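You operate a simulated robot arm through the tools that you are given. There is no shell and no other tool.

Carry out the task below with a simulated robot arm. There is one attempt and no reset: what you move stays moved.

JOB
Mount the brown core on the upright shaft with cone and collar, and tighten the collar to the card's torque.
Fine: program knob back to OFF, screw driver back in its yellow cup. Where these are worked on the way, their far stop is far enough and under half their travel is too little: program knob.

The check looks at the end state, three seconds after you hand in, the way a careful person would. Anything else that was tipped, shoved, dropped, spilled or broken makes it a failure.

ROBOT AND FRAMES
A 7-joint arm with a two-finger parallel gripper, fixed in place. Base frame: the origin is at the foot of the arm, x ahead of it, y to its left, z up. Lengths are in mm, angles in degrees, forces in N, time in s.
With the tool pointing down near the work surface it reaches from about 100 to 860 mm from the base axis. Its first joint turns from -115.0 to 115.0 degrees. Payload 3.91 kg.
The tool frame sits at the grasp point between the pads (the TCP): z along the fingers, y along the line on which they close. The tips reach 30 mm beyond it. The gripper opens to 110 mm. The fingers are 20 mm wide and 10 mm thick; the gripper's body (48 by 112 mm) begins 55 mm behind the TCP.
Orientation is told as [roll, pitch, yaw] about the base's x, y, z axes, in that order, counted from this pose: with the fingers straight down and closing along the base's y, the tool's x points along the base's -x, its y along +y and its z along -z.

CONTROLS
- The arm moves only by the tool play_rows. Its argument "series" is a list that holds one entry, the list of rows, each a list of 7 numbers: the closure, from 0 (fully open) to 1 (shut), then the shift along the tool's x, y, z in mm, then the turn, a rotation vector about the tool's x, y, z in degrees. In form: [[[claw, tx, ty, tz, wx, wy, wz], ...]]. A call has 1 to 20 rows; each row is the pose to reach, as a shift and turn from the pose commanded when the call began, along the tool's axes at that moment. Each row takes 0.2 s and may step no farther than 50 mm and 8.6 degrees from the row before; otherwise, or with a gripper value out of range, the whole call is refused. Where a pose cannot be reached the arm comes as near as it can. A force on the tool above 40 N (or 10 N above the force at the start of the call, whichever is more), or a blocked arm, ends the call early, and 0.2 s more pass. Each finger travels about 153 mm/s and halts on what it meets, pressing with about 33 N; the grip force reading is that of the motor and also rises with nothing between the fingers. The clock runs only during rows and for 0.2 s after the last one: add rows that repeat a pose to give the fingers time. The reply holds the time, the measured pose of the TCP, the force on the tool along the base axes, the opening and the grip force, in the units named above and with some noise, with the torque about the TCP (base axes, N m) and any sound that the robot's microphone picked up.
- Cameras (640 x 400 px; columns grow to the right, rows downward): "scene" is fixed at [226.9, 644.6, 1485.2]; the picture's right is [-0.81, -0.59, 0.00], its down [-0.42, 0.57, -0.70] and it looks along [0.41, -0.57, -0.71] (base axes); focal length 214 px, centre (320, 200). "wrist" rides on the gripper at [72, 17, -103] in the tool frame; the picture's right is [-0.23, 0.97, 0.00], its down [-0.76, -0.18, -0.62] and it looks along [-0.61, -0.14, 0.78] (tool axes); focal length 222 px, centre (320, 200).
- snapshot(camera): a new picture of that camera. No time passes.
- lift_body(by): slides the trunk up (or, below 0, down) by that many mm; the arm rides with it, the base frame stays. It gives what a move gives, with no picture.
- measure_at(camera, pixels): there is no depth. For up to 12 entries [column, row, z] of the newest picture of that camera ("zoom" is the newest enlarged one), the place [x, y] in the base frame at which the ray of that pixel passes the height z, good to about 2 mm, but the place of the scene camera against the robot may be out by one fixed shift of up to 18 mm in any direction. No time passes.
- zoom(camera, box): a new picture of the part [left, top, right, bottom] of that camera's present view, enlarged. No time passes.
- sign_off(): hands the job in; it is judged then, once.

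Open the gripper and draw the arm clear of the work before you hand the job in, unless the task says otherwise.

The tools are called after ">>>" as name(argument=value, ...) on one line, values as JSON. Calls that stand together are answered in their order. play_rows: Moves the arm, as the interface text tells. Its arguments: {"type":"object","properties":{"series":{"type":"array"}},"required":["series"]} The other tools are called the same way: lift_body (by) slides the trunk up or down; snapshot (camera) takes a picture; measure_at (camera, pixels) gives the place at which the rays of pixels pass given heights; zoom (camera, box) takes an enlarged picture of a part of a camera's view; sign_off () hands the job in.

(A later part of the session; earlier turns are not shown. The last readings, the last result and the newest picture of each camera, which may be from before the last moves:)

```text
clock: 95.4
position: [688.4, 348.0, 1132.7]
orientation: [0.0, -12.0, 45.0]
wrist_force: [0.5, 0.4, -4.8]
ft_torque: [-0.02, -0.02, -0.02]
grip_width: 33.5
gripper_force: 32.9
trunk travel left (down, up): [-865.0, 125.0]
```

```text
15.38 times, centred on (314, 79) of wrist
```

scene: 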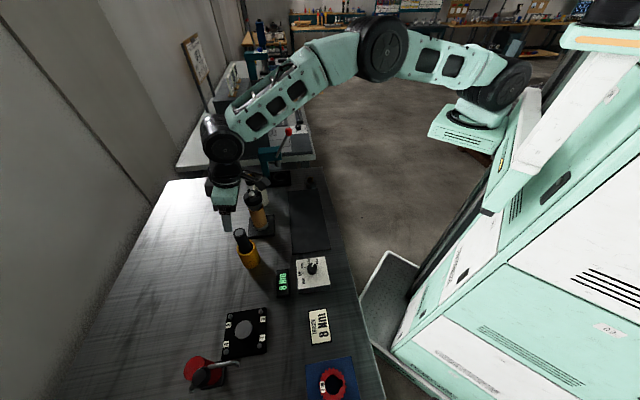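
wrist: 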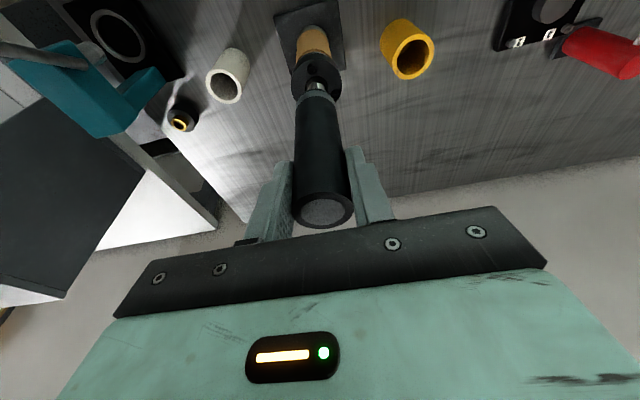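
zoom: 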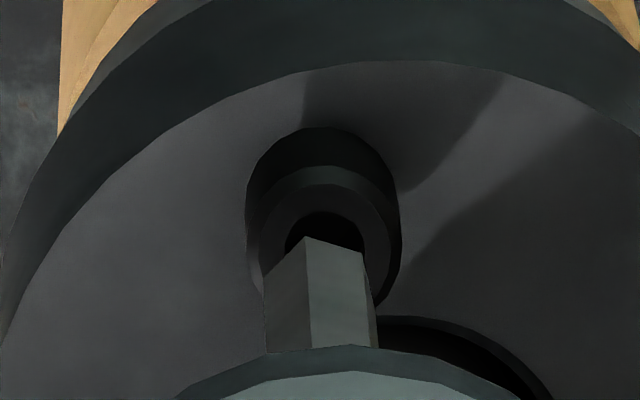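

Aligned: socket under the bit in both views, ≈5.5 mm to go. I descend slowly in 1.5 mm steps to about 7 mm and read forces and sounds.

>>> play_rows(series=[[[0.74, 0.31, 0, 1.47, 0, 0, 0], [0.74, 0.62, 0, 2.93, 0, 0, 0], [0.74, 0.94, 0, 4.4, 0, 0, 0], [0.74, 1.25, 0, 5.87, 0, 0, 0], [0.74, 1.46, 0, 6.85, 0, 0, 0], [0.74, 1.46, 0, 6.85, 0, 0, 0]]])

>>> zoom(camera="scene", box=[254, 184, 270, 200])

>>> zoom(camera="wrist", box=[302, 66, 326, 92])

```text
clock: 96.8
position: [688.9, 349.2, 1126.3]
orientation: [0.0, -12.0, 44.9]
wrist_force: [-1.2, -0.2, -2.3]
ft_torque: [-0.07, 0.06, 0.03]
grip_width: 33.6
gripper_force: 33.0
trunk travel left (down, up): [-865.0, 125.0]
```

```text
16.00 times, centred on (262, 192) of scene
```

zoom: 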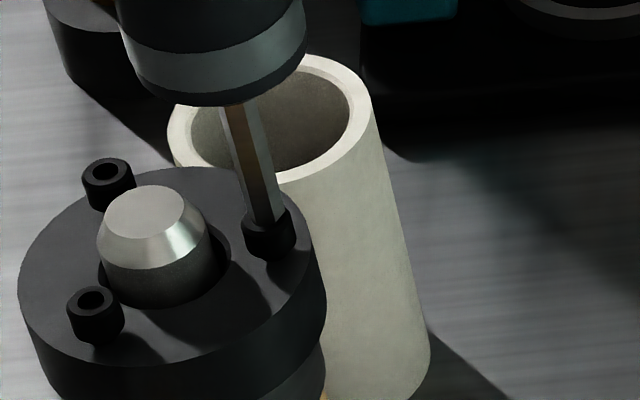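

```text
15.38 times, centred on (314, 79) of wrist
```

zoom: 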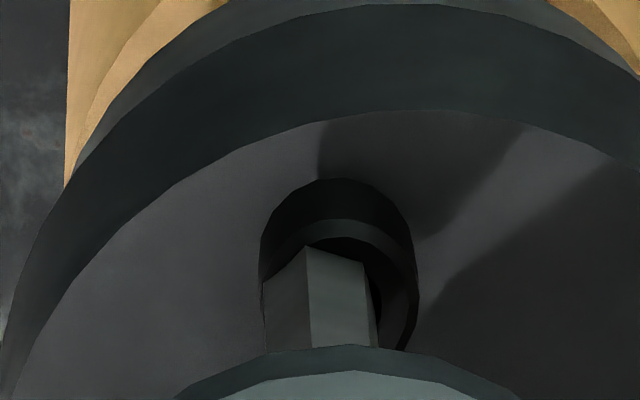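

Only about 2.5 N of contact; the head appears ≈1 mm to the right of the bit (338 vs 321). I shift +1 mm along tool y after backing off 1.5 mm, and lower again a bit further.

>>> play_rows(series=[[[0.74, -0.4, 0, -1.8, 0, 0, 0], [0.74, -0.4, 1.1, -1.8, 0, 0, 0], [0.74, 0, 1.1, 0, 0, 0, 0], [0.74, 0.2, 1.1, 1, 0, 0, 0], [0.74, 0.4, 1.1, 2, 0, 0, 0], [0.74, 0.4, 1.1, 2, 0, 0, 0]]])

>>> zoom(camera="scene", box=[254, 184, 270, 200])

>>> zoom(camera="wrist", box=[302, 66, 326, 92])

```text
clock: 98.2
position: [687.6, 347.8, 1126.0]
orientation: [0.1, -12.1, 45.0]
wrist_force: [-1.0, -1.3, 7.5]
ft_torque: [-0.13, 0.13, 0.0]
grip_width: 33.7
gripper_force: 33.0
trunk travel left (down, up): [-865.0, 125.0]
```

```text
16.00 times, centred on (262, 192) of scene
```

zoom: 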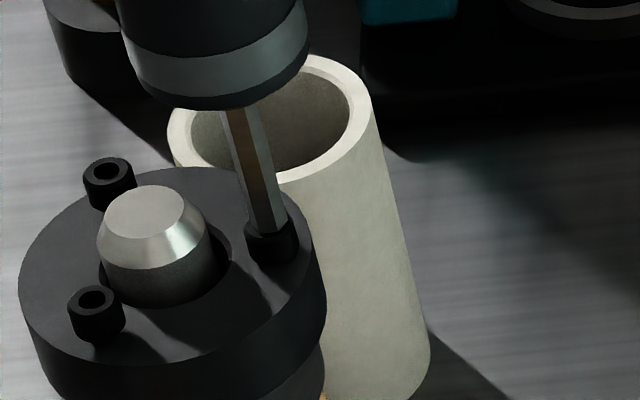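

```text
15.38 times, centred on (314, 79) of wrist
```

zoom: 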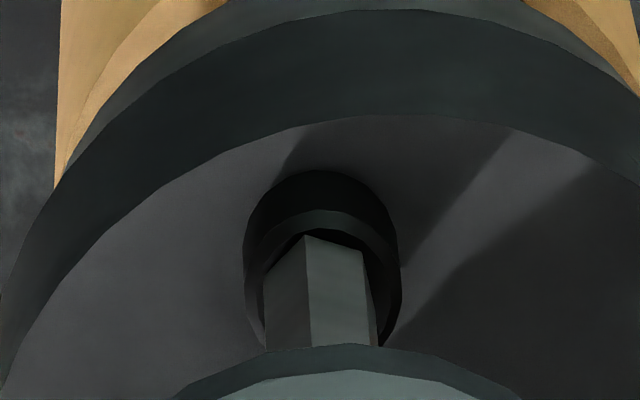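

The bit is now centred on the head with ≈12 N of contact. I press a little more, to about 25 N, and wait for a sound.

>>> play_rows(series=[[[0.74, 0.2, 0, 1, 0, 0, 0], [0.74, 0.4, 0, 2, 0, 0, 0], [0.74, 0.4, 0, 2, 0, 0, 0], [0.74, 0.4, 0, 2, 0, 0, 0], [0.74, 0.4, 0, 2, 0, 0, 0]]])

>>> zoom(camera="scene", box=[240, 180, 330, 300])

>>> zoom(camera="wrist", box=[302, 66, 326, 92])

```text
clock: 99.4
position: [686.3, 349.6, 1124.2]
orientation: [-0.1, -12.2, 44.9]
wrist_force: [-1.6, -0.5, 22.5]
ft_torque: [0.09, 0.2, 0.02]
grip_width: 33.5
gripper_force: 33.2
trunk travel left (down, up): [-865.0, 125.0]
```

```text
3.33 times, centred on (285, 240) of scene
```

zoom: 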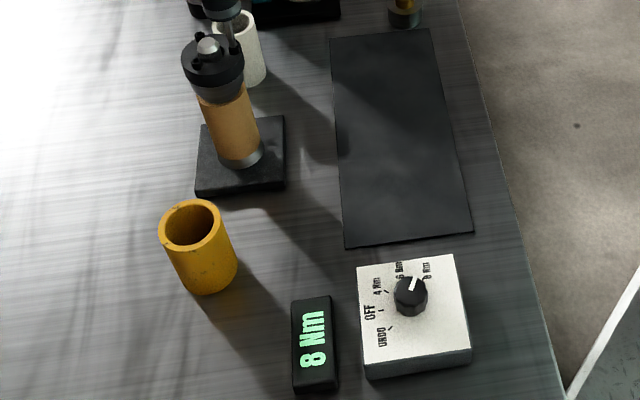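

```text
15.38 times, centred on (314, 79) of wrist
```

zoom: 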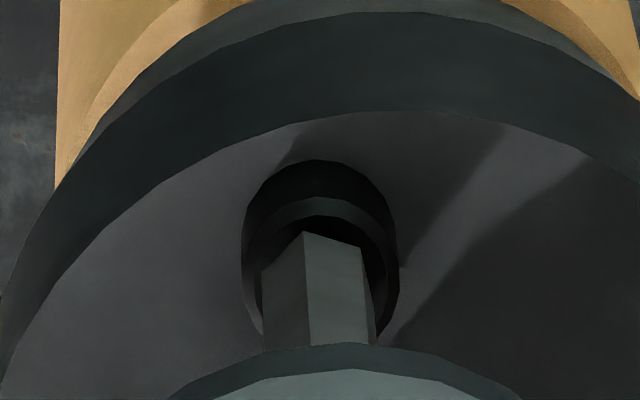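

Force is now ≈27 N without any sound. I look closely at the bit and head in the scene view.

>>> zoom(camera="scene", box=[254, 184, 270, 200])

>>> zoom(camera="scene", box=[258, 190, 266, 198])

```text
16.00 times, centred on (262, 192) of scene
```

zoom: 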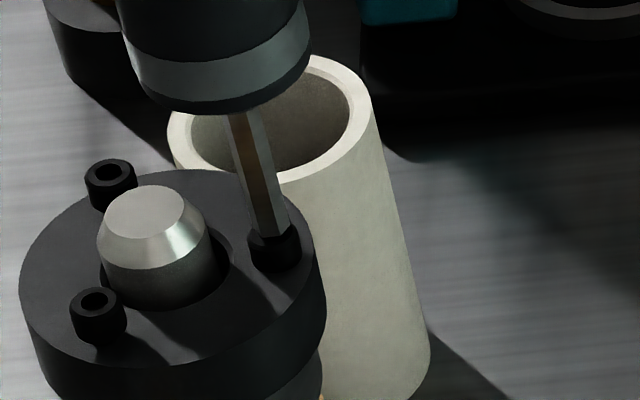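

```text
16.00 times, centred on (262, 194) of scene
```

zoom: 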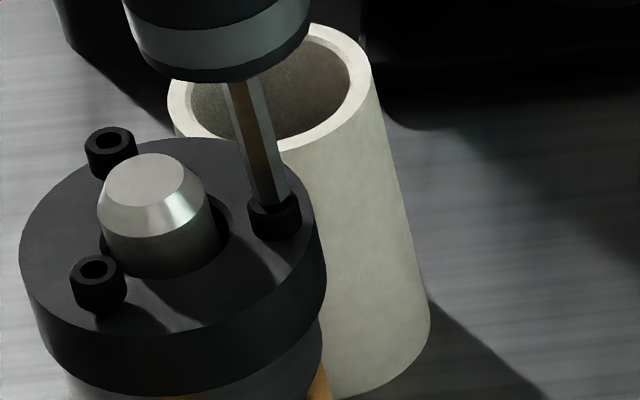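

The bit rests on the head but seems ≈1.5 mm too far outward. I back off 3 mm, look, and shift inward.

>>> play_rows(series=[[[0.74, -0.6, 0, -3, 0, 0, 0], [0.74, -1.2, 0, -6, 0, 0, 0], [0.74, -1.2, 0, -6, 0, 0, 0]]])

>>> zoom(camera="wrist", box=[302, 66, 326, 92])

>>> zoom(camera="scene", box=[254, 184, 270, 200])

```text
clock: 100.2
position: [685.9, 348.4, 1126.5]
orientation: [0.0, -11.9, 45.0]
wrist_force: [0.0, -0.4, -4.2]
ft_torque: [0.01, 0.03, 0.03]
grip_width: 33.7
gripper_force: 32.7
trunk travel left (down, up): [-865.0, 125.0]
```

```text
15.38 times, centred on (314, 79) of wrist
```

zoom: 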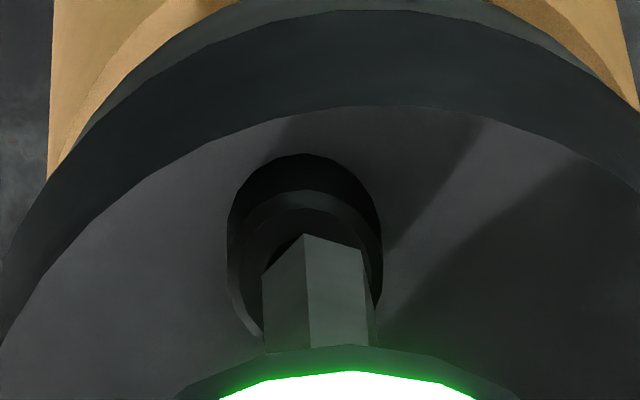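

```text
16.00 times, centred on (262, 192) of scene
```

zoom: 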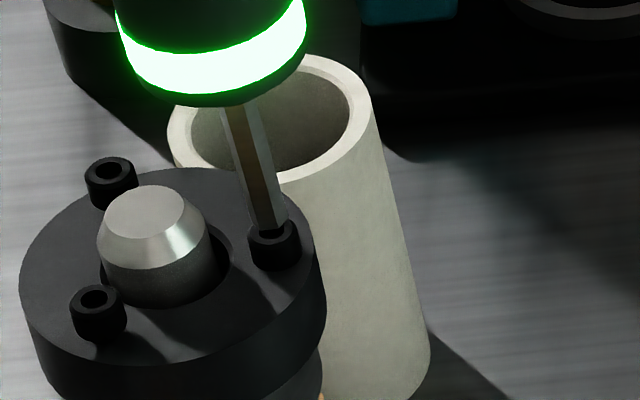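

The driver's ring glows green — the screw was evidently tightened while pressed. I check the display and the head positions, and raise the bit clear.

>>> zoom(camera="scene", box=[230, 170, 340, 300])

>>> play_rows(series=[[[0.74, -2.1, 0, -9.8, 0, 0, 0], [0.74, -4.2, 0, -19.6, 0, 0, 0], [0.74, -4.2, 0, -19.6, 0, 0, 0]]])

>>> zoom(camera="scene", box=[245, 175, 275, 205])

>>> zoom(camera="wrist", box=[285, 50, 355, 110])

```text
3.08 times, centred on (285, 235) of scene
```

zoom: 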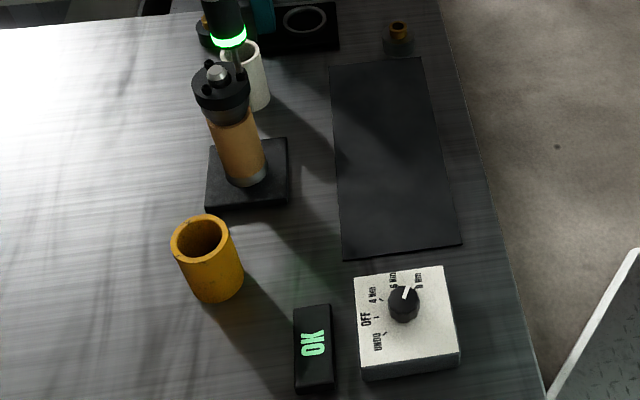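

```text
clock: 101.0
position: [686.5, 349.7, 1149.0]
orientation: [0.0, -12.0, 44.9]
wrist_force: [0.2, -0.5, -3.6]
ft_torque: [0.01, 0.04, 0.0]
grip_width: 33.6
gripper_force: 33.7
trunk travel left (down, up): [-865.0, 125.0]
```

```text
13.33 times, centred on (260, 190) of scene
```

zoom: 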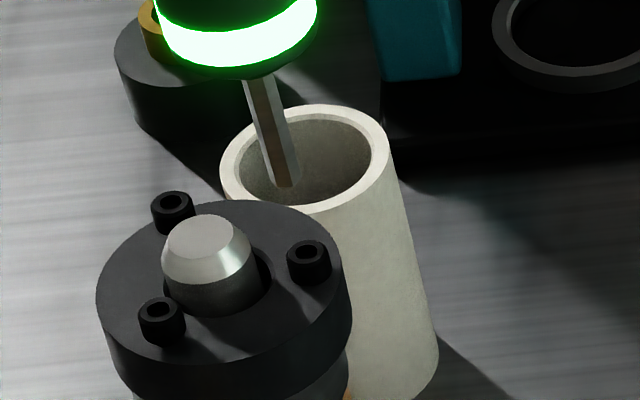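

```text
6.67 times, centred on (320, 80) of wrist
```

zoom: 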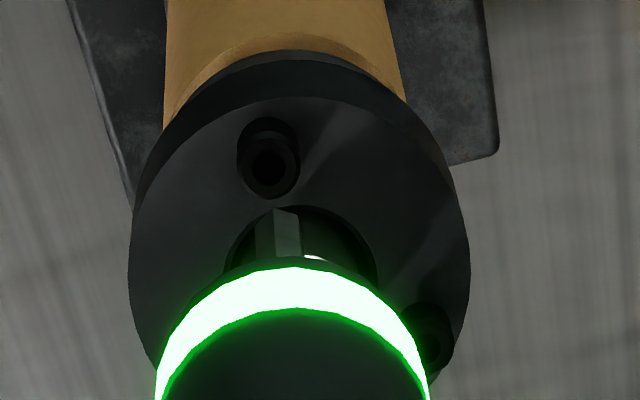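

The display reads "OK": s1 is tightened. Now I move the driver by (10.4,38.8) to screw s2, keeping the bit at z≈1007 above the shaft tip.

>>> play_rows(series=[[[0.74, -17, 10, 3.6, 0, 0, 0], [0.74, -34, 20.1, 7.2, 0, 0, 0], [0.74, -34, 20.1, 7.2, 0, 0, 0]]])

>>> zoom(camera="wrist", box=[285, 50, 355, 110])

>>> zoom(camera="scene", box=[240, 180, 264, 204])

>>> zoom(camera="scene", box=[260, 240, 340, 300])

```text
clock: 101.8
position: [697.2, 388.2, 1148.4]
orientation: [0.0, -12.0, 45.0]
wrist_force: [-0.2, -0.7, -4.0]
ft_torque: [0.01, 0.0, 0.0]
grip_width: 33.5
gripper_force: 32.7
trunk travel left (down, up): [-865.0, 125.0]
```

```text
6.67 times, centred on (320, 80) of wrist
```

zoom: 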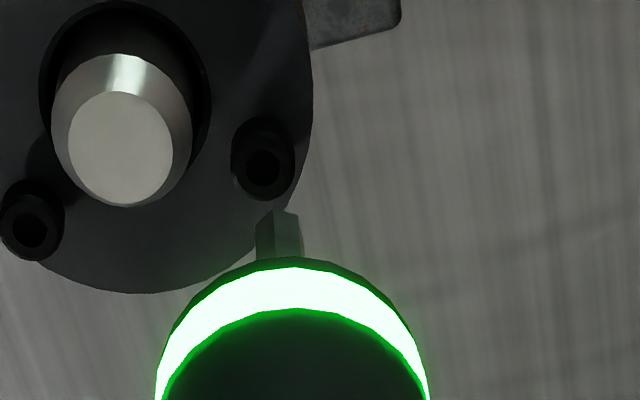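

```text
16.00 times, centred on (252, 192) of scene
```

zoom: 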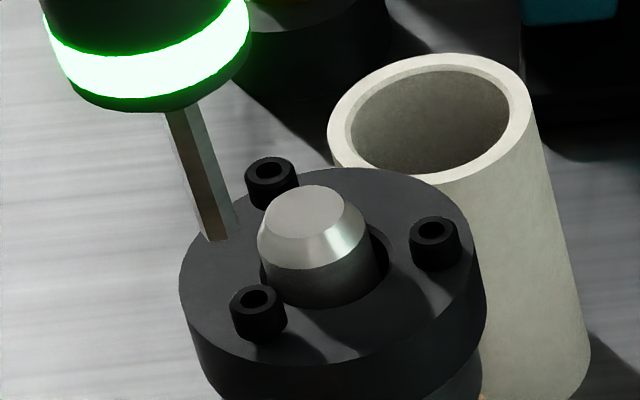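

```text
6.67 times, centred on (300, 270) of scene
```

zoom: 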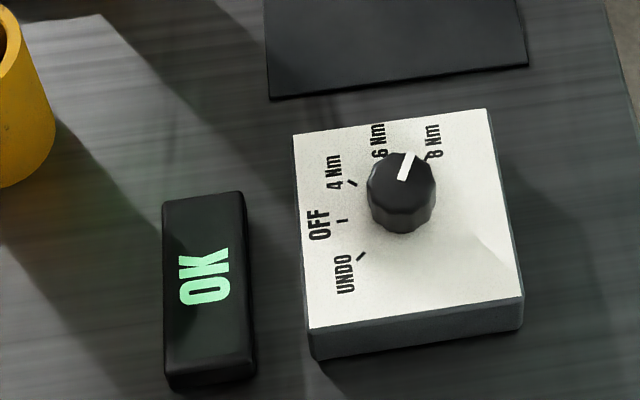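

The bit is near s2; both views suggest a correction of about (0.4,-2.6). I apply it with a 12 mm descent and compare again.

>>> play_rows(series=[[[0.74, 2, -2.1, 5.7, 0, 0, 0], [0.74, 4, -2.1, 11.4, 0, 0, 0], [0.74, 4, -2.1, 11.4, 0, 0, 0]]])

>>> zoom(camera="wrist", box=[302, 66, 326, 92])

>>> zoom(camera="scene", box=[240, 184, 256, 200])

```text
clock: 102.6
position: [698.4, 385.7, 1134.7]
orientation: [0.0, -12.1, 45.2]
wrist_force: [0.2, 0.0, -4.8]
ft_torque: [-0.01, -0.01, 0.03]
grip_width: 33.6
gripper_force: 32.7
trunk travel left (down, up): [-865.0, 125.0]
```

```text
15.38 times, centred on (314, 79) of wrist
```

zoom: 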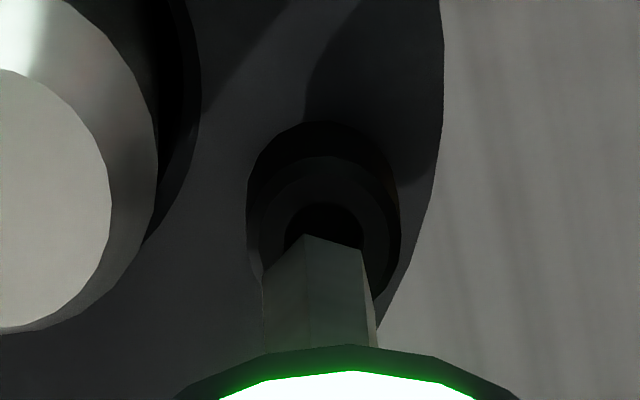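

```text
16.00 times, centred on (248, 192) of scene
```

zoom: 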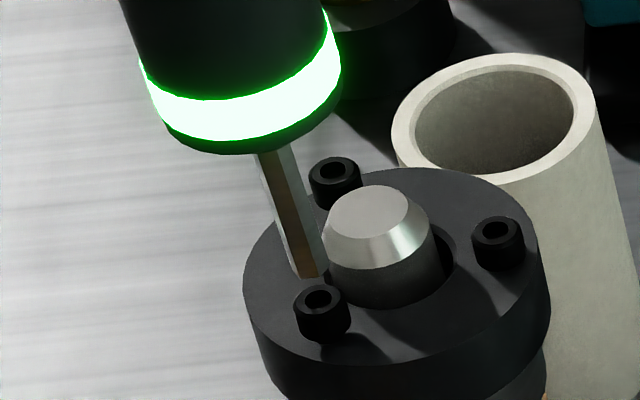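

Well aligned over s2 in both views, about 8 mm above. I descend 8.5 mm and read the force.

>>> play_rows(series=[[[0.74, 0.42, 0, 1.96, 0, 0, 0], [0.74, 0.83, 0, 3.9, 0, 0, 0], [0.74, 1.25, 0, 5.87, 0, 0, 0], [0.74, 1.56, 0, 7.3, 0, 0, 0], [0.74, 1.77, 0, 8.3, 0, 0, 0], [0.74, 1.77, 0, 8.3, 0, 0, 0]]])

>>> zoom(camera="wrist", box=[302, 66, 326, 92])

>>> zoom(camera="scene", box=[240, 184, 256, 200])

```text
clock: 104.0
position: [697.3, 385.0, 1128.6]
orientation: [0.0, -12.0, 44.9]
wrist_force: [-0.2, 0.0, -3.2]
ft_torque: [-0.02, -0.01, -0.02]
grip_width: 33.5
gripper_force: 33.5
trunk travel left (down, up): [-865.0, 125.0]
```

```text
15.38 times, centred on (314, 79) of wrist
```

zoom: 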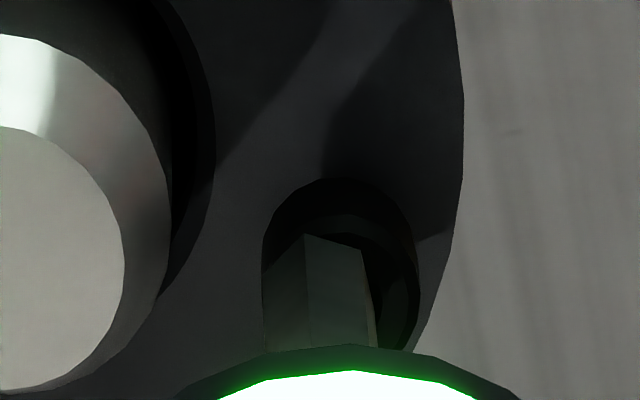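

```text
16.00 times, centred on (248, 192) of scene
```

zoom: 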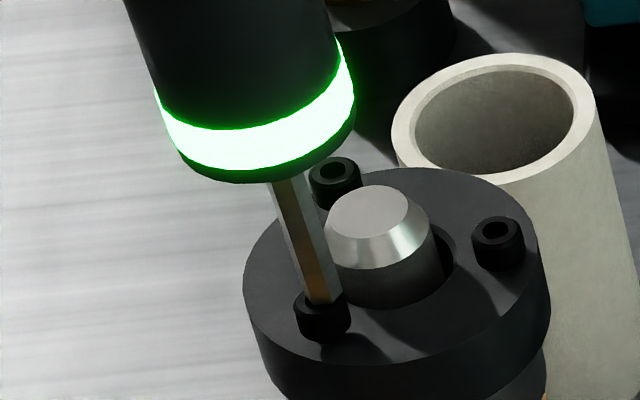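

Head centre appears ≈1.3 mm to the right of the bit. I shift +1.3 mm along tool y and then press down gradually to ≈25 N.

>>> play_rows(series=[[[0.74, -0.2, 0, -1, 0, 0, 0], [0.74, -0.3, 1.3, -1, 0, 0, 0], [0.74, 0, 1.3, 0.5, 0, 0, 0], [0.74, 0.2, 1.3, 1.5, 0, 0, 0], [0.74, 0.4, 1.3, 2.5, 0, 0, 0], [0.74, 0.4, 1.3, 2.5, 0, 0, 0]]])

>>> zoom(camera="wrist", box=[302, 66, 326, 92])

>>> zoom(camera="scene", box=[240, 184, 256, 200])

```text
clock: 105.4
position: [697.0, 386.9, 1126.4]
orientation: [0.0, -12.1, 45.0]
wrist_force: [-0.3, 1.5, 0.7]
ft_torque: [0.12, 0.01, -0.01]
grip_width: 33.6
gripper_force: 32.7
trunk travel left (down, up): [-865.0, 125.0]
```

```text
15.38 times, centred on (314, 79) of wrist
```

zoom: 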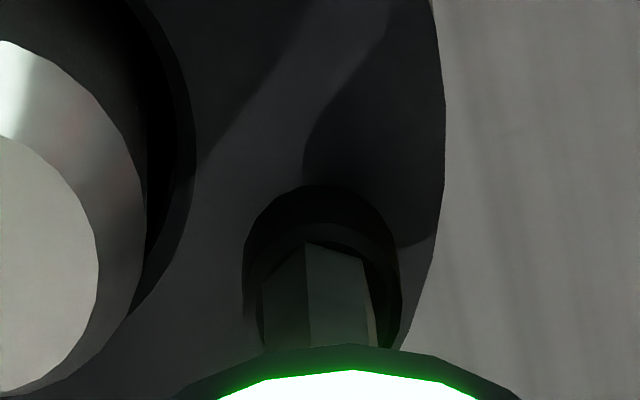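

```text
16.00 times, centred on (248, 192) of scene
```

zoom: 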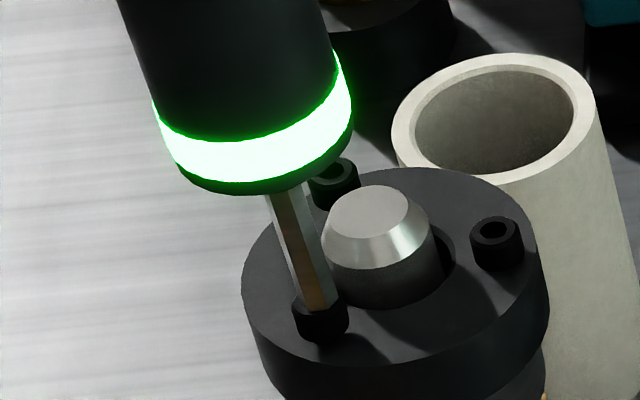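

Aligned, with ≈5 N contact. I press about 3 mm further (towards 25–30 N) and hold.

>>> play_rows(series=[[[0.74, 0.2, 0, 1, 0, 0, 0], [0.74, 0.4, 0, 2, 0, 0, 0], [0.74, 0.5, 0, 2.7, 0, 0, 0], [0.74, 0.5, 0, 2.7, 0, 0, 0], [0.74, 0.5, 0, 2.7, 0, 0, 0], [0.74, 0.5, 0, 2.7, 0, 0, 0]]])

>>> zoom(camera="scene", box=[230, 170, 340, 300])

>>> zoom(camera="scene", box=[240, 184, 256, 200])

```text
clock: 106.8
position: [697.8, 386.7, 1124.6]
orientation: [0.1, -12.1, 45.1]
wrist_force: [-0.4, 3.7, 17.5]
ft_torque: [0.57, -0.01, 0.05]
grip_width: 33.3
gripper_force: 32.7
trunk travel left (down, up): [-865.0, 125.0]
```

```text
3.08 times, centred on (285, 235) of scene
```

zoom: 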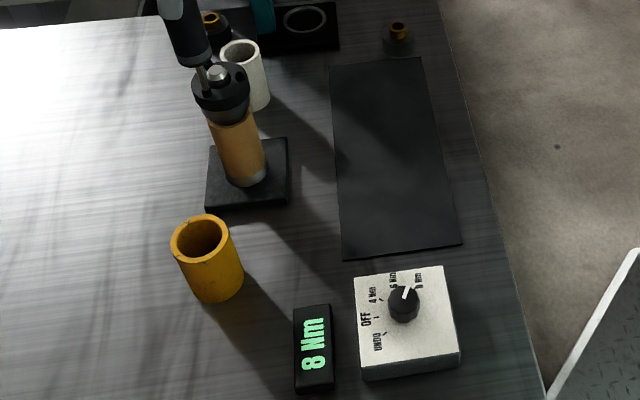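

```text
16.00 times, centred on (248, 192) of scene
```

zoom: 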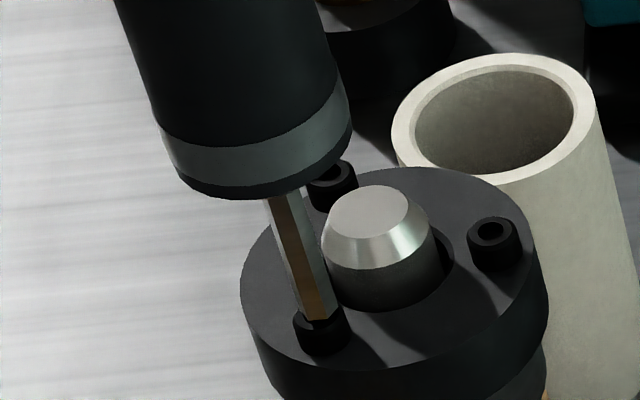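

The green light is off and the display shows "8 Nm": the driver is running on s2. I keep pressing slightly and wait for OK.

>>> play_rows(series=[[[0.74, 0.1, 0, 0.5, 0, 0, 0], [0.74, 0.1, 0, 0.5, 0, 0, 0], [0.74, 0.1, 0, 0.5, 0, 0, 0]]])

>>> zoom(camera="scene", box=[230, 170, 340, 300])

```text
clock: 107.6
position: [697.3, 386.2, 1125.1]
orientation: [0.0, -12.1, 45.0]
wrist_force: [-1.3, 4.5, 22.8]
ft_torque: [0.6, 0.05, 0.0]
grip_width: 33.5
gripper_force: 33.3
trunk travel left (down, up): [-865.0, 125.0]
```

```text
3.08 times, centred on (285, 235) of scene
```

zoom: 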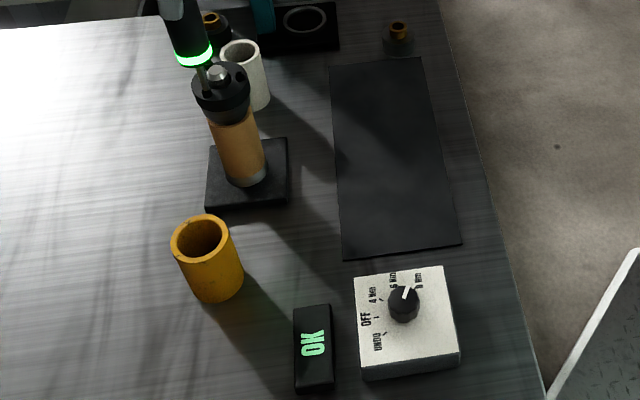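

s2 shows OK. I lift 23 mm and move by (28.4,-28) to screw s3 on the far side.

>>> play_rows(series=[[[0.74, -2.4, 0, -11.2, 0, 0, 0], [0.74, -4.8, 0, -23, 0, 0, 0], [0.74, -5, -20, -23, 0, 0, 0], [0.74, -5.2, -39.7, -22.9, 0, 0, 0], [0.74, -5.2, -39.7, -22.9, 0, 0, 0]]])

>>> zoom(camera="wrist", box=[285, 50, 355, 110])

>>> zoom(camera="scene", box=[240, 176, 264, 200])

```text
clock: 108.8
position: [726.4, 358.7, 1145.4]
orientation: [0.0, -12.0, 45.0]
wrist_force: [0.7, -0.7, -3.9]
ft_torque: [0.01, 0.01, -0.01]
grip_width: 33.6
gripper_force: 32.9
trunk travel left (down, up): [-865.0, 125.0]
```

```text
6.67 times, centred on (320, 80) of wrist
```

zoom: 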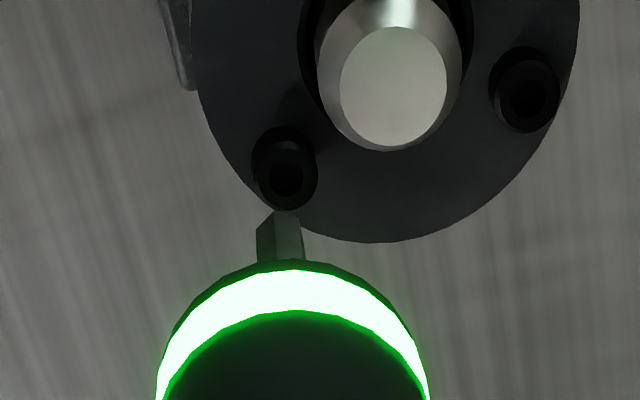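

```text
16.00 times, centred on (252, 188) of scene
```

zoom: 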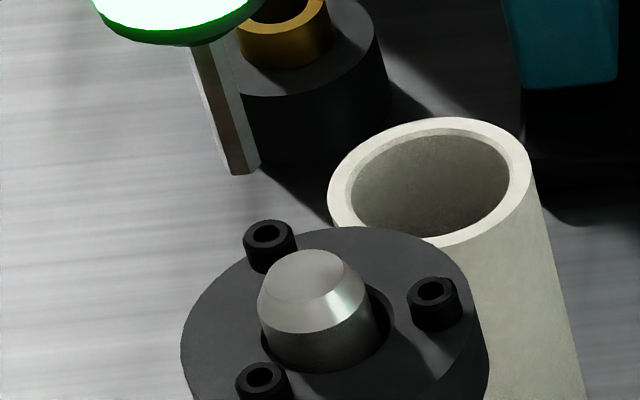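

Over s3: both views call for about +2.6 mm along tool y and 0.4 mm inward. I apply this with 10 mm descent.

>>> play_rows(series=[[[0.74, 1.2, 2.6, 4.9, 0, 0, 0], [0.74, 2.5, 2.6, 9.7, 0, 0, 0], [0.74, 2.5, 2.6, 9.7, 0, 0, 0]]])

>>> zoom(camera="wrist", box=[302, 66, 326, 92])

>>> zoom(camera="scene", box=[242, 180, 258, 196])

```text
clock: 109.6
position: [723.8, 359.8, 1135.3]
orientation: [0.0, -12.1, 45.0]
wrist_force: [0.6, -0.1, -3.4]
ft_torque: [0.02, 0.0, 0.04]
grip_width: 33.3
gripper_force: 32.7
trunk travel left (down, up): [-865.0, 125.0]
```

```text
15.38 times, centred on (314, 79) of wrist
```

zoom: 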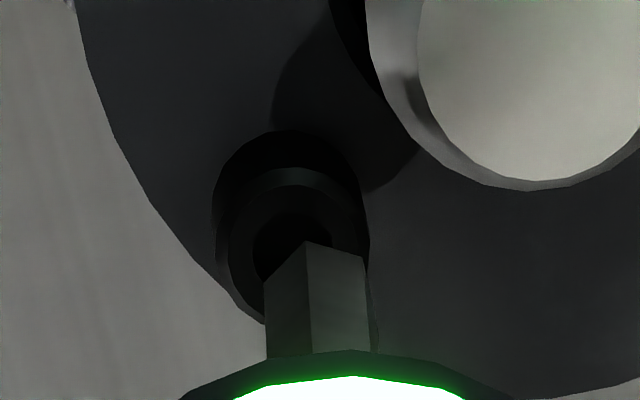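

```text
16.00 times, centred on (250, 188) of scene
```

zoom: 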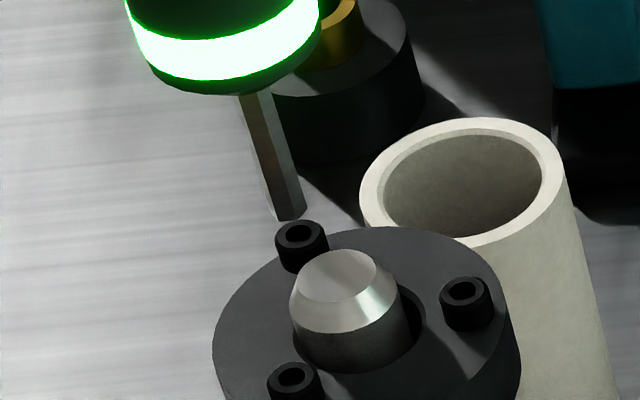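

Slight overshoot: correction ≈ -1.3 mm along tool y. I apply it with a further 5 mm descent and check.

>>> play_rows(series=[[[0.74, 0.2, -1.3, 2.4, 0, 0, 0], [0.74, 0.7, -1.3, 4.9, 0, 0, 0], [0.74, 0.7, -1.3, 4.9, 0, 0, 0]]])

>>> zoom(camera="wrist", box=[302, 66, 326, 92])

>>> zoom(camera="scene", box=[242, 180, 258, 196])

```text
clock: 110.4
position: [723.6, 359.7, 1131.2]
orientation: [0.0, -12.0, 45.0]
wrist_force: [0.2, 0.2, -4.3]
ft_torque: [0.0, -0.01, 0.01]
grip_width: 33.5
gripper_force: 33.3
trunk travel left (down, up): [-865.0, 125.0]
```

```text
15.38 times, centred on (314, 79) of wrist
```

zoom: 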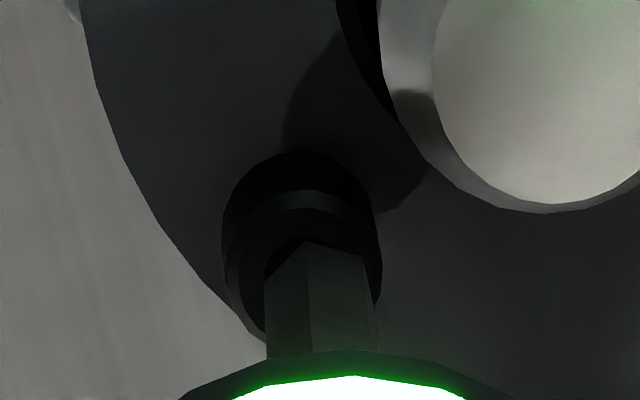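

```text
16.00 times, centred on (250, 188) of scene
```

zoom: 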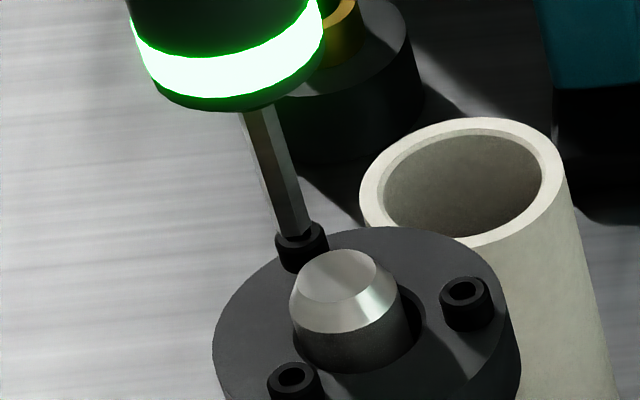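

Still ≈1.2 mm to correct along -tool y. I apply it and descend the last 4 mm to light contact.

>>> play_rows(series=[[[0.74, 0.1, -1.2, 1, 0, 0, 0], [0.74, 0.5, -1.2, 2.5, 0, 0, 0], [0.74, 0.8, -1.2, 4, 0, 0, 0], [0.74, 0.8, -1.2, 4, 0, 0, 0]]])

>>> zoom(camera="wrist", box=[302, 66, 326, 92])

>>> zoom(camera="scene", box=[242, 180, 258, 196])

```text
clock: 111.4
position: [725.4, 357.7, 1125.8]
orientation: [0.0, -11.9, 44.9]
wrist_force: [0.4, -0.1, -2.6]
ft_torque: [-0.02, 0.0, 0.02]
grip_width: 33.9
gripper_force: 32.9
trunk travel left (down, up): [-865.0, 125.0]
```

```text
15.38 times, centred on (314, 79) of wrist
```

zoom: 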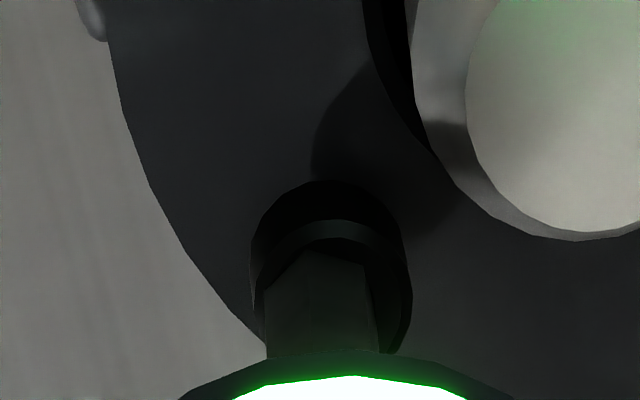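

```text
16.00 times, centred on (250, 188) of scene
```

zoom: 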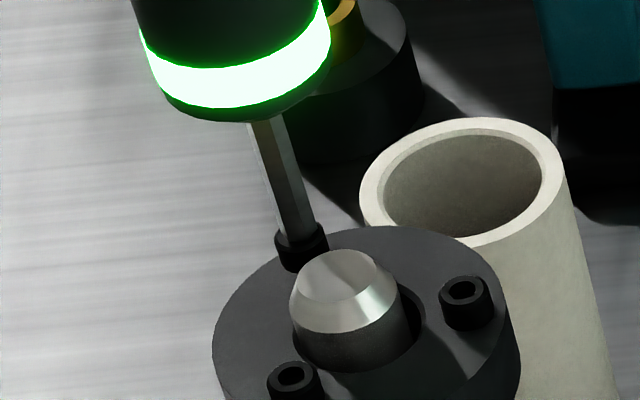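

Nearly concentric (331 vs 321) with ≈2 N contact. I shift +0.5 mm and press to about 25 N.

>>> play_rows(series=[[[0.74, 0, 0.5, 0, 0, 0, 0], [0.74, 0.2, 0.5, 1, 0, 0, 0], [0.74, 0.4, 0.5, 2, 0, 0, 0], [0.74, 0.6, 0.5, 3, 0, 0, 0], [0.74, 0.6, 0.5, 3, 0, 0, 0], [0.74, 0.6, 0.5, 3, 0, 0, 0]]])

>>> zoom(camera="scene", box=[230, 170, 340, 300])

>>> zoom(camera="wrist", box=[302, 66, 326, 92])

```text
clock: 112.8
position: [724.8, 358.0, 1126.8]
orientation: [0.0, -12.2, 45.0]
wrist_force: [2.9, -0.3, 13.5]
ft_torque: [-0.13, -0.52, -0.01]
grip_width: 33.5
gripper_force: 33.0
trunk travel left (down, up): [-865.0, 125.0]
```

```text
3.08 times, centred on (285, 235) of scene
```

zoom: 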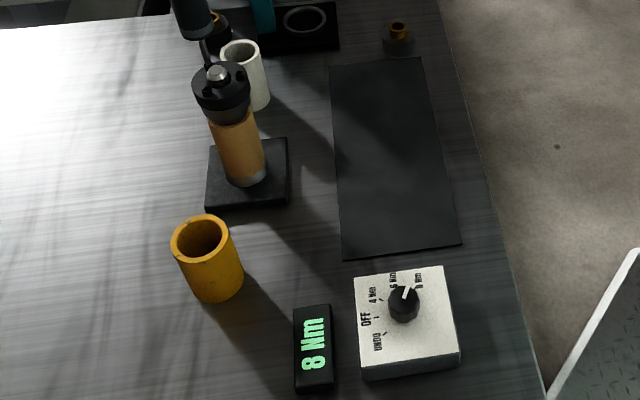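

```text
15.38 times, centred on (314, 79) of wrist
```

zoom: 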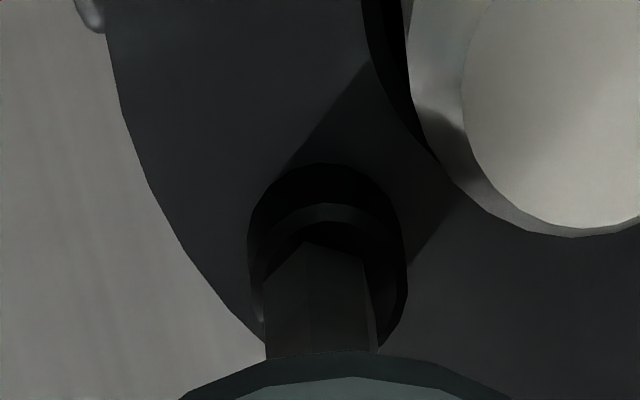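

The driver runs (display 8 Nm, light off). I keep pressing slightly more and hold until OK.

>>> play_rows(series=[[[0.74, 0.2, 0, 1, 0, 0, 0], [0.74, 0.2, 0, 1, 0, 0, 0], [0.74, 0.2, 0, 1, 0, 0, 0], [0.74, 0.2, 0, 1, 0, 0, 0]]])

>>> zoom(camera="scene", box=[230, 170, 340, 300])

```text
clock: 113.8
position: [725.7, 357.1, 1124.3]
orientation: [0.1, -12.2, 45.1]
wrist_force: [5.5, -0.8, 26.6]
ft_torque: [-0.16, -0.83, 0.01]
grip_width: 33.7
gripper_force: 33.0
trunk travel left (down, up): [-865.0, 125.0]
```

```text
3.08 times, centred on (285, 235) of scene
```

zoom: 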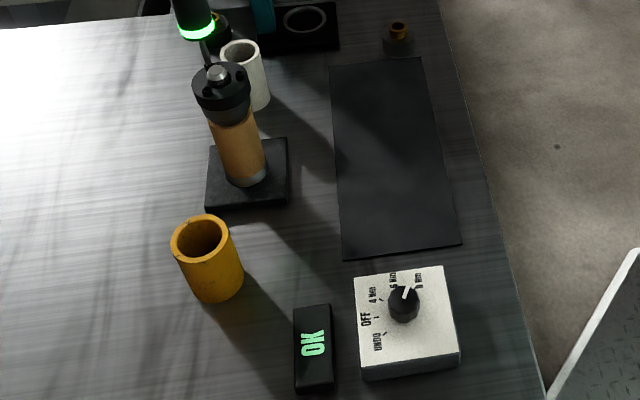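

s3 also shows OK. I lift clear and inspect all three heads.

>>> play_rows(series=[[[0.74, -2.1, 0, -10, 0, 0, 0], [0.74, -5.2, 0, -24.5, 0, 0, 0], [0.74, -8.3, 0, -39, 0, 0, 0], [0.74, -8.3, 0, -39, 0, 0, 0]]])

>>> zoom(camera="scene", box=[240, 178, 270, 208])

>>> snapshot(camera="scene")

>>> snapshot(camera="wrist")

```text
clock: 114.8
position: [724.4, 359.1, 1161.7]
orientation: [-0.1, -11.9, 45.0]
wrist_force: [-0.3, 0.1, -4.7]
ft_torque: [0.01, 0.02, -0.03]
grip_width: 33.7
gripper_force: 32.9
trunk travel left (down, up): [-865.0, 125.0]
```

```text
13.33 times, centred on (255, 193) of scene
```

zoom: 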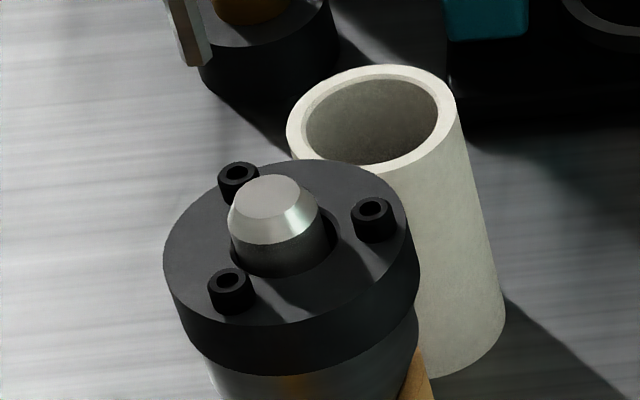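

```text
taken
```

scene: 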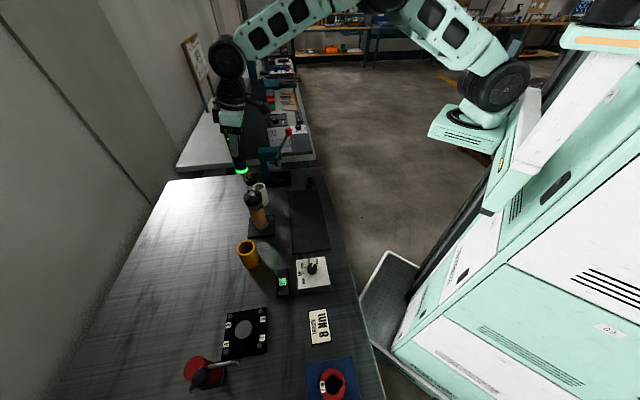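

```text
taken
```

wrist: 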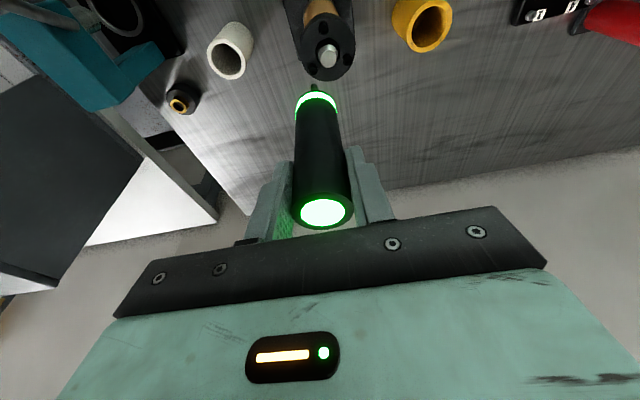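

All three heads sit at equal depth. Now I carry the driver back above its yellow cup (TCP target (626.4,486.2)), staying at bit height ≈1020 while crossing the stack.

>>> play_rows(series=[[[0.74, -4, 32, 0.9, 0, 0, 0], [0.74, -8.1, 64, 1.7, 0, 0, 0], [0.74, -12.1, 96, 2.6, 0, 0, 0], [0.74, -16.2, 128, 3.4, 0, 0, 0], [0.74, -20.2, 159.8, 4.3, 0, 0, 0], [0.74, -20.2, 159.8, 4.3, 0, 0, 0], [0.74, -20.2, 159.8, 4.3, 0, 0, 0]]])

>>> play_rows(series=[[[0.74, 0, 0, 0, 0, 0, 0]]])

>>> zoom(camera="scene", box=[215, 190, 275, 275])

>>> zoom(camera="wrist", box=[270, 10, 370, 110])

```text
clock: 116.4
position: [629.0, 486.7, 1162.3]
orientation: [0.0, -11.9, 45.0]
wrist_force: [0.7, -0.5, -5.2]
ft_torque: [-0.01, 0.0, 0.01]
grip_width: 33.5
gripper_force: 32.3
trunk travel left (down, up): [-865.0, 125.0]
```

```text
clock: 116.8
position: [628.1, 487.0, 1161.7]
orientation: [0.0, -12.0, 45.0]
wrist_force: [-0.9, -0.3, -4.7]
ft_torque: [0.0, -0.01, -0.01]
grip_width: 33.4
gripper_force: 32.8
trunk travel left (down, up): [-865.0, 125.0]
```

```text
4.71 times, centred on (245, 232) of scene
```

zoom: 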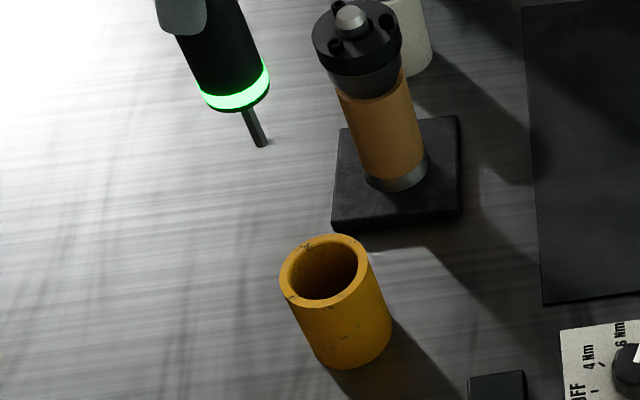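

```text
4.00 times, centred on (320, 60) of wrist
```

zoom: 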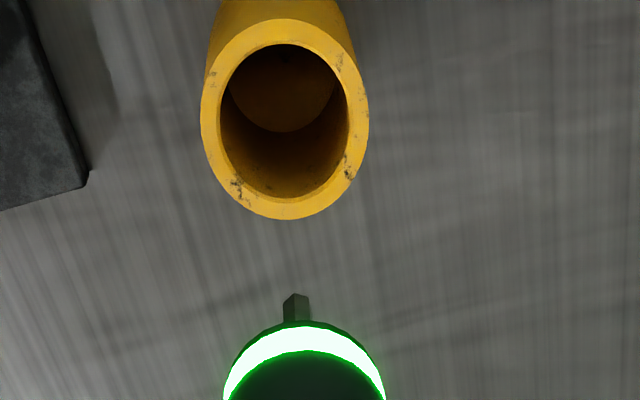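

I measure the cup rim centre (zoom (285,119)) at z=889 to confirm the target.

>>> measure_at(camera="zoom", pixels=[[285, 119, 889], [201, 119, 889], [369, 119, 889], [296, 308, 1020]])

```text
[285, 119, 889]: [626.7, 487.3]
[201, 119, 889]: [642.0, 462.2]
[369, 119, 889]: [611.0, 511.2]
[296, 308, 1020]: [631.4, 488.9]
```

Cup centre (626.7,487.3), bit at (631,488.5). I correct by (-2.3,-0.5) and lower to about 12 mm above the resting height.

>>> play_rows(series=[[[0.74, 2, 1.3, -0.4, 0, 0, 0], [0.74, 9.3, 1.3, 33.8, 0, 0, 0], [0.74, 16.5, 1.3, 68, 0, 0, 0], [0.74, 23.8, 1.3, 102.3, 0, 0, 0], [0.74, 31.1, 1.3, 136.5, 0, 0, 0], [0.74, 37.4, 1.3, 166, 0, 0, 0], [0.74, 43.6, 1.3, 195.2, 0, 0, 0], [0.74, 43.6, 1.3, 195.2, 0, 0, 0]]])

>>> snapshot(camera="wrist")

>>> zoom(camera="scene", box=[215, 190, 275, 275])

```text
clock: 118.6
position: [624.1, 485.6, 960.9]
orientation: [0.0, -12.1, 45.0]
wrist_force: [-0.7, 0.2, -4.2]
ft_torque: [-0.04, 0.04, 0.05]
grip_width: 33.2
gripper_force: 32.7
trunk travel left (down, up): [-865.0, 125.0]
```

```text
taken
```

wrist: 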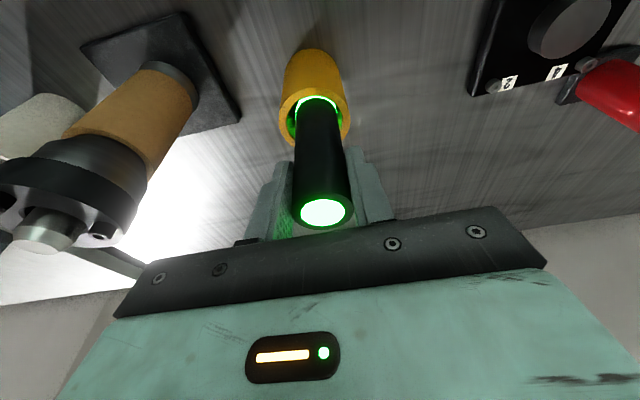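

```text
4.71 times, centred on (245, 232) of scene
```

zoom: 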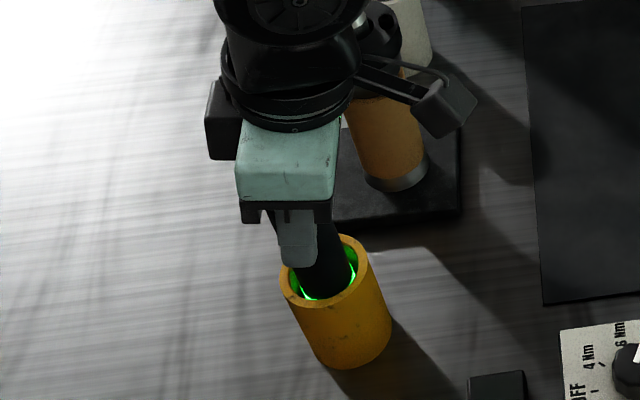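

The driver is inside the cup. I lower the remaining ≈11 mm in small steps to floor contact.

>>> play_rows(series=[[[0.74, 0.6, 0, 2.9, 0, 0, 0], [0.74, 1.2, 0, 5.9, 0, 0, 0], [0.74, 1.8, 0, 8.3, 0, 0, 0], [0.74, 2.2, 0, 10.3, 0, 0, 0], [0.74, 2.5, 0, 11.7, 0, 0, 0], [0.74, 2.5, 0, 11.7, 0, 0, 0]]])

```text
clock: 120.0
position: [624.0, 486.6, 950.4]
orientation: [0.0, -12.0, 45.0]
wrist_force: [0.3, -0.1, -3.7]
ft_torque: [-0.04, -0.01, -0.02]
grip_width: 33.5
gripper_force: 33.2
trunk travel left (down, up): [-865.0, 125.0]
```

>>> play_rows(series=[[[0.74, 0.2, 0, 1, 0, 0, 0], [0.74, 0.4, 0, 2, 0, 0, 0], [0.74, 0.4, 0, 2, 0, 0, 0]]])

```text
clock: 120.8
position: [624.0, 485.7, 949.8]
orientation: [0.1, -12.0, 45.0]
wrist_force: [-2.7, -2.8, 4.6]
ft_torque: [-0.31, 0.46, 0.0]
grip_width: 33.8
gripper_force: 33.2
trunk travel left (down, up): [-865.0, 125.0]
```

Floor contact (≈9 N). I relieve by 1 mm, open the fingers to ≈77 mm and check that the driver stands.

>>> play_rows(series=[[[0.74, -0.2, 0, -1, 0, 0, 0], [0.65, -0.2, 0, -1, 0, 0, 0], [0.5, -0.2, 0, -1, 0, 0, 0], [0.3, -0.2, 0, -1, 0, 0, 0], [0.3, -0.2, 0, -1, 0, 0, 0]]])

>>> snapshot(camera="wrist")

```text
clock: 122.0
position: [623.7, 485.9, 949.2]
orientation: [0.0, -12.0, 44.9]
wrist_force: [-0.5, 0.3, 0.2]
ft_torque: [0.05, -0.05, 0.0]
grip_width: 77.3
gripper_force: 0.1
trunk travel left (down, up): [-865.0, 125.0]
```

```text
taken
```

wrist: 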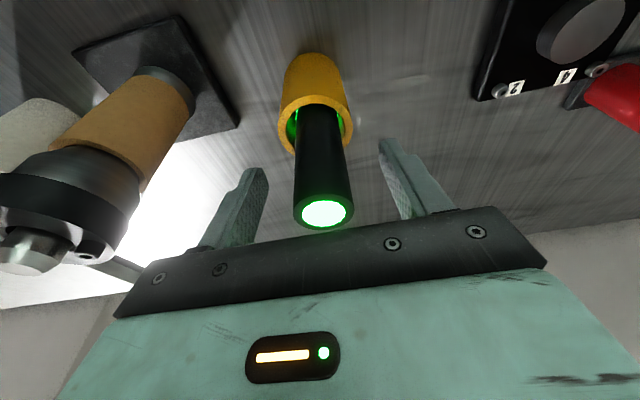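

The driver stands upright in its cup. I withdraw straight up by 110 mm and look.

>>> play_rows(series=[[[0.3, -4.2, 0, -19.6, 0, 0, 0], [0.3, -10.4, 0, -48.9, 0, 0, 0], [0.3, -16.6, 0, -78.2, 0, 0, 0], [0.3, -22.9, 0, -107.6, 0, 0, 0], [0.3, -22.9, 0, -107.6, 0, 0, 0]]])

>>> snapshot(camera="scene")

>>> zoom(camera="wrist", box=[250, 20, 390, 160])

```text
clock: 123.2
position: [624.4, 485.9, 1060.6]
orientation: [0.0, -12.0, 44.9]
wrist_force: [-0.5, 0.2, 0.1]
ft_torque: [0.0, 0.0, 0.0]
grip_width: 77.1
gripper_force: 0.0
trunk travel left (down, up): [-865.0, 125.0]
```

```text
taken
```

scene: 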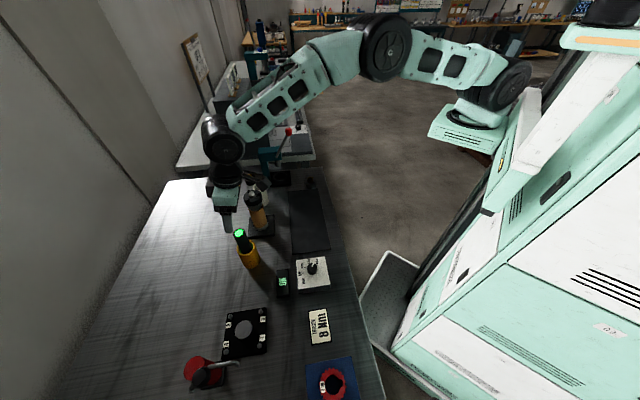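

```text
2.86 times, centred on (320, 90) of wrist
```

zoom: 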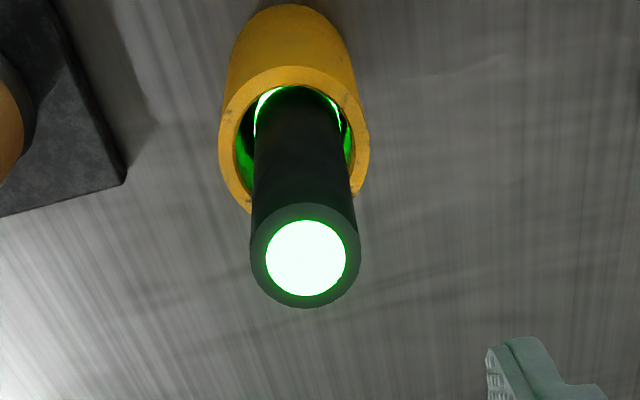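

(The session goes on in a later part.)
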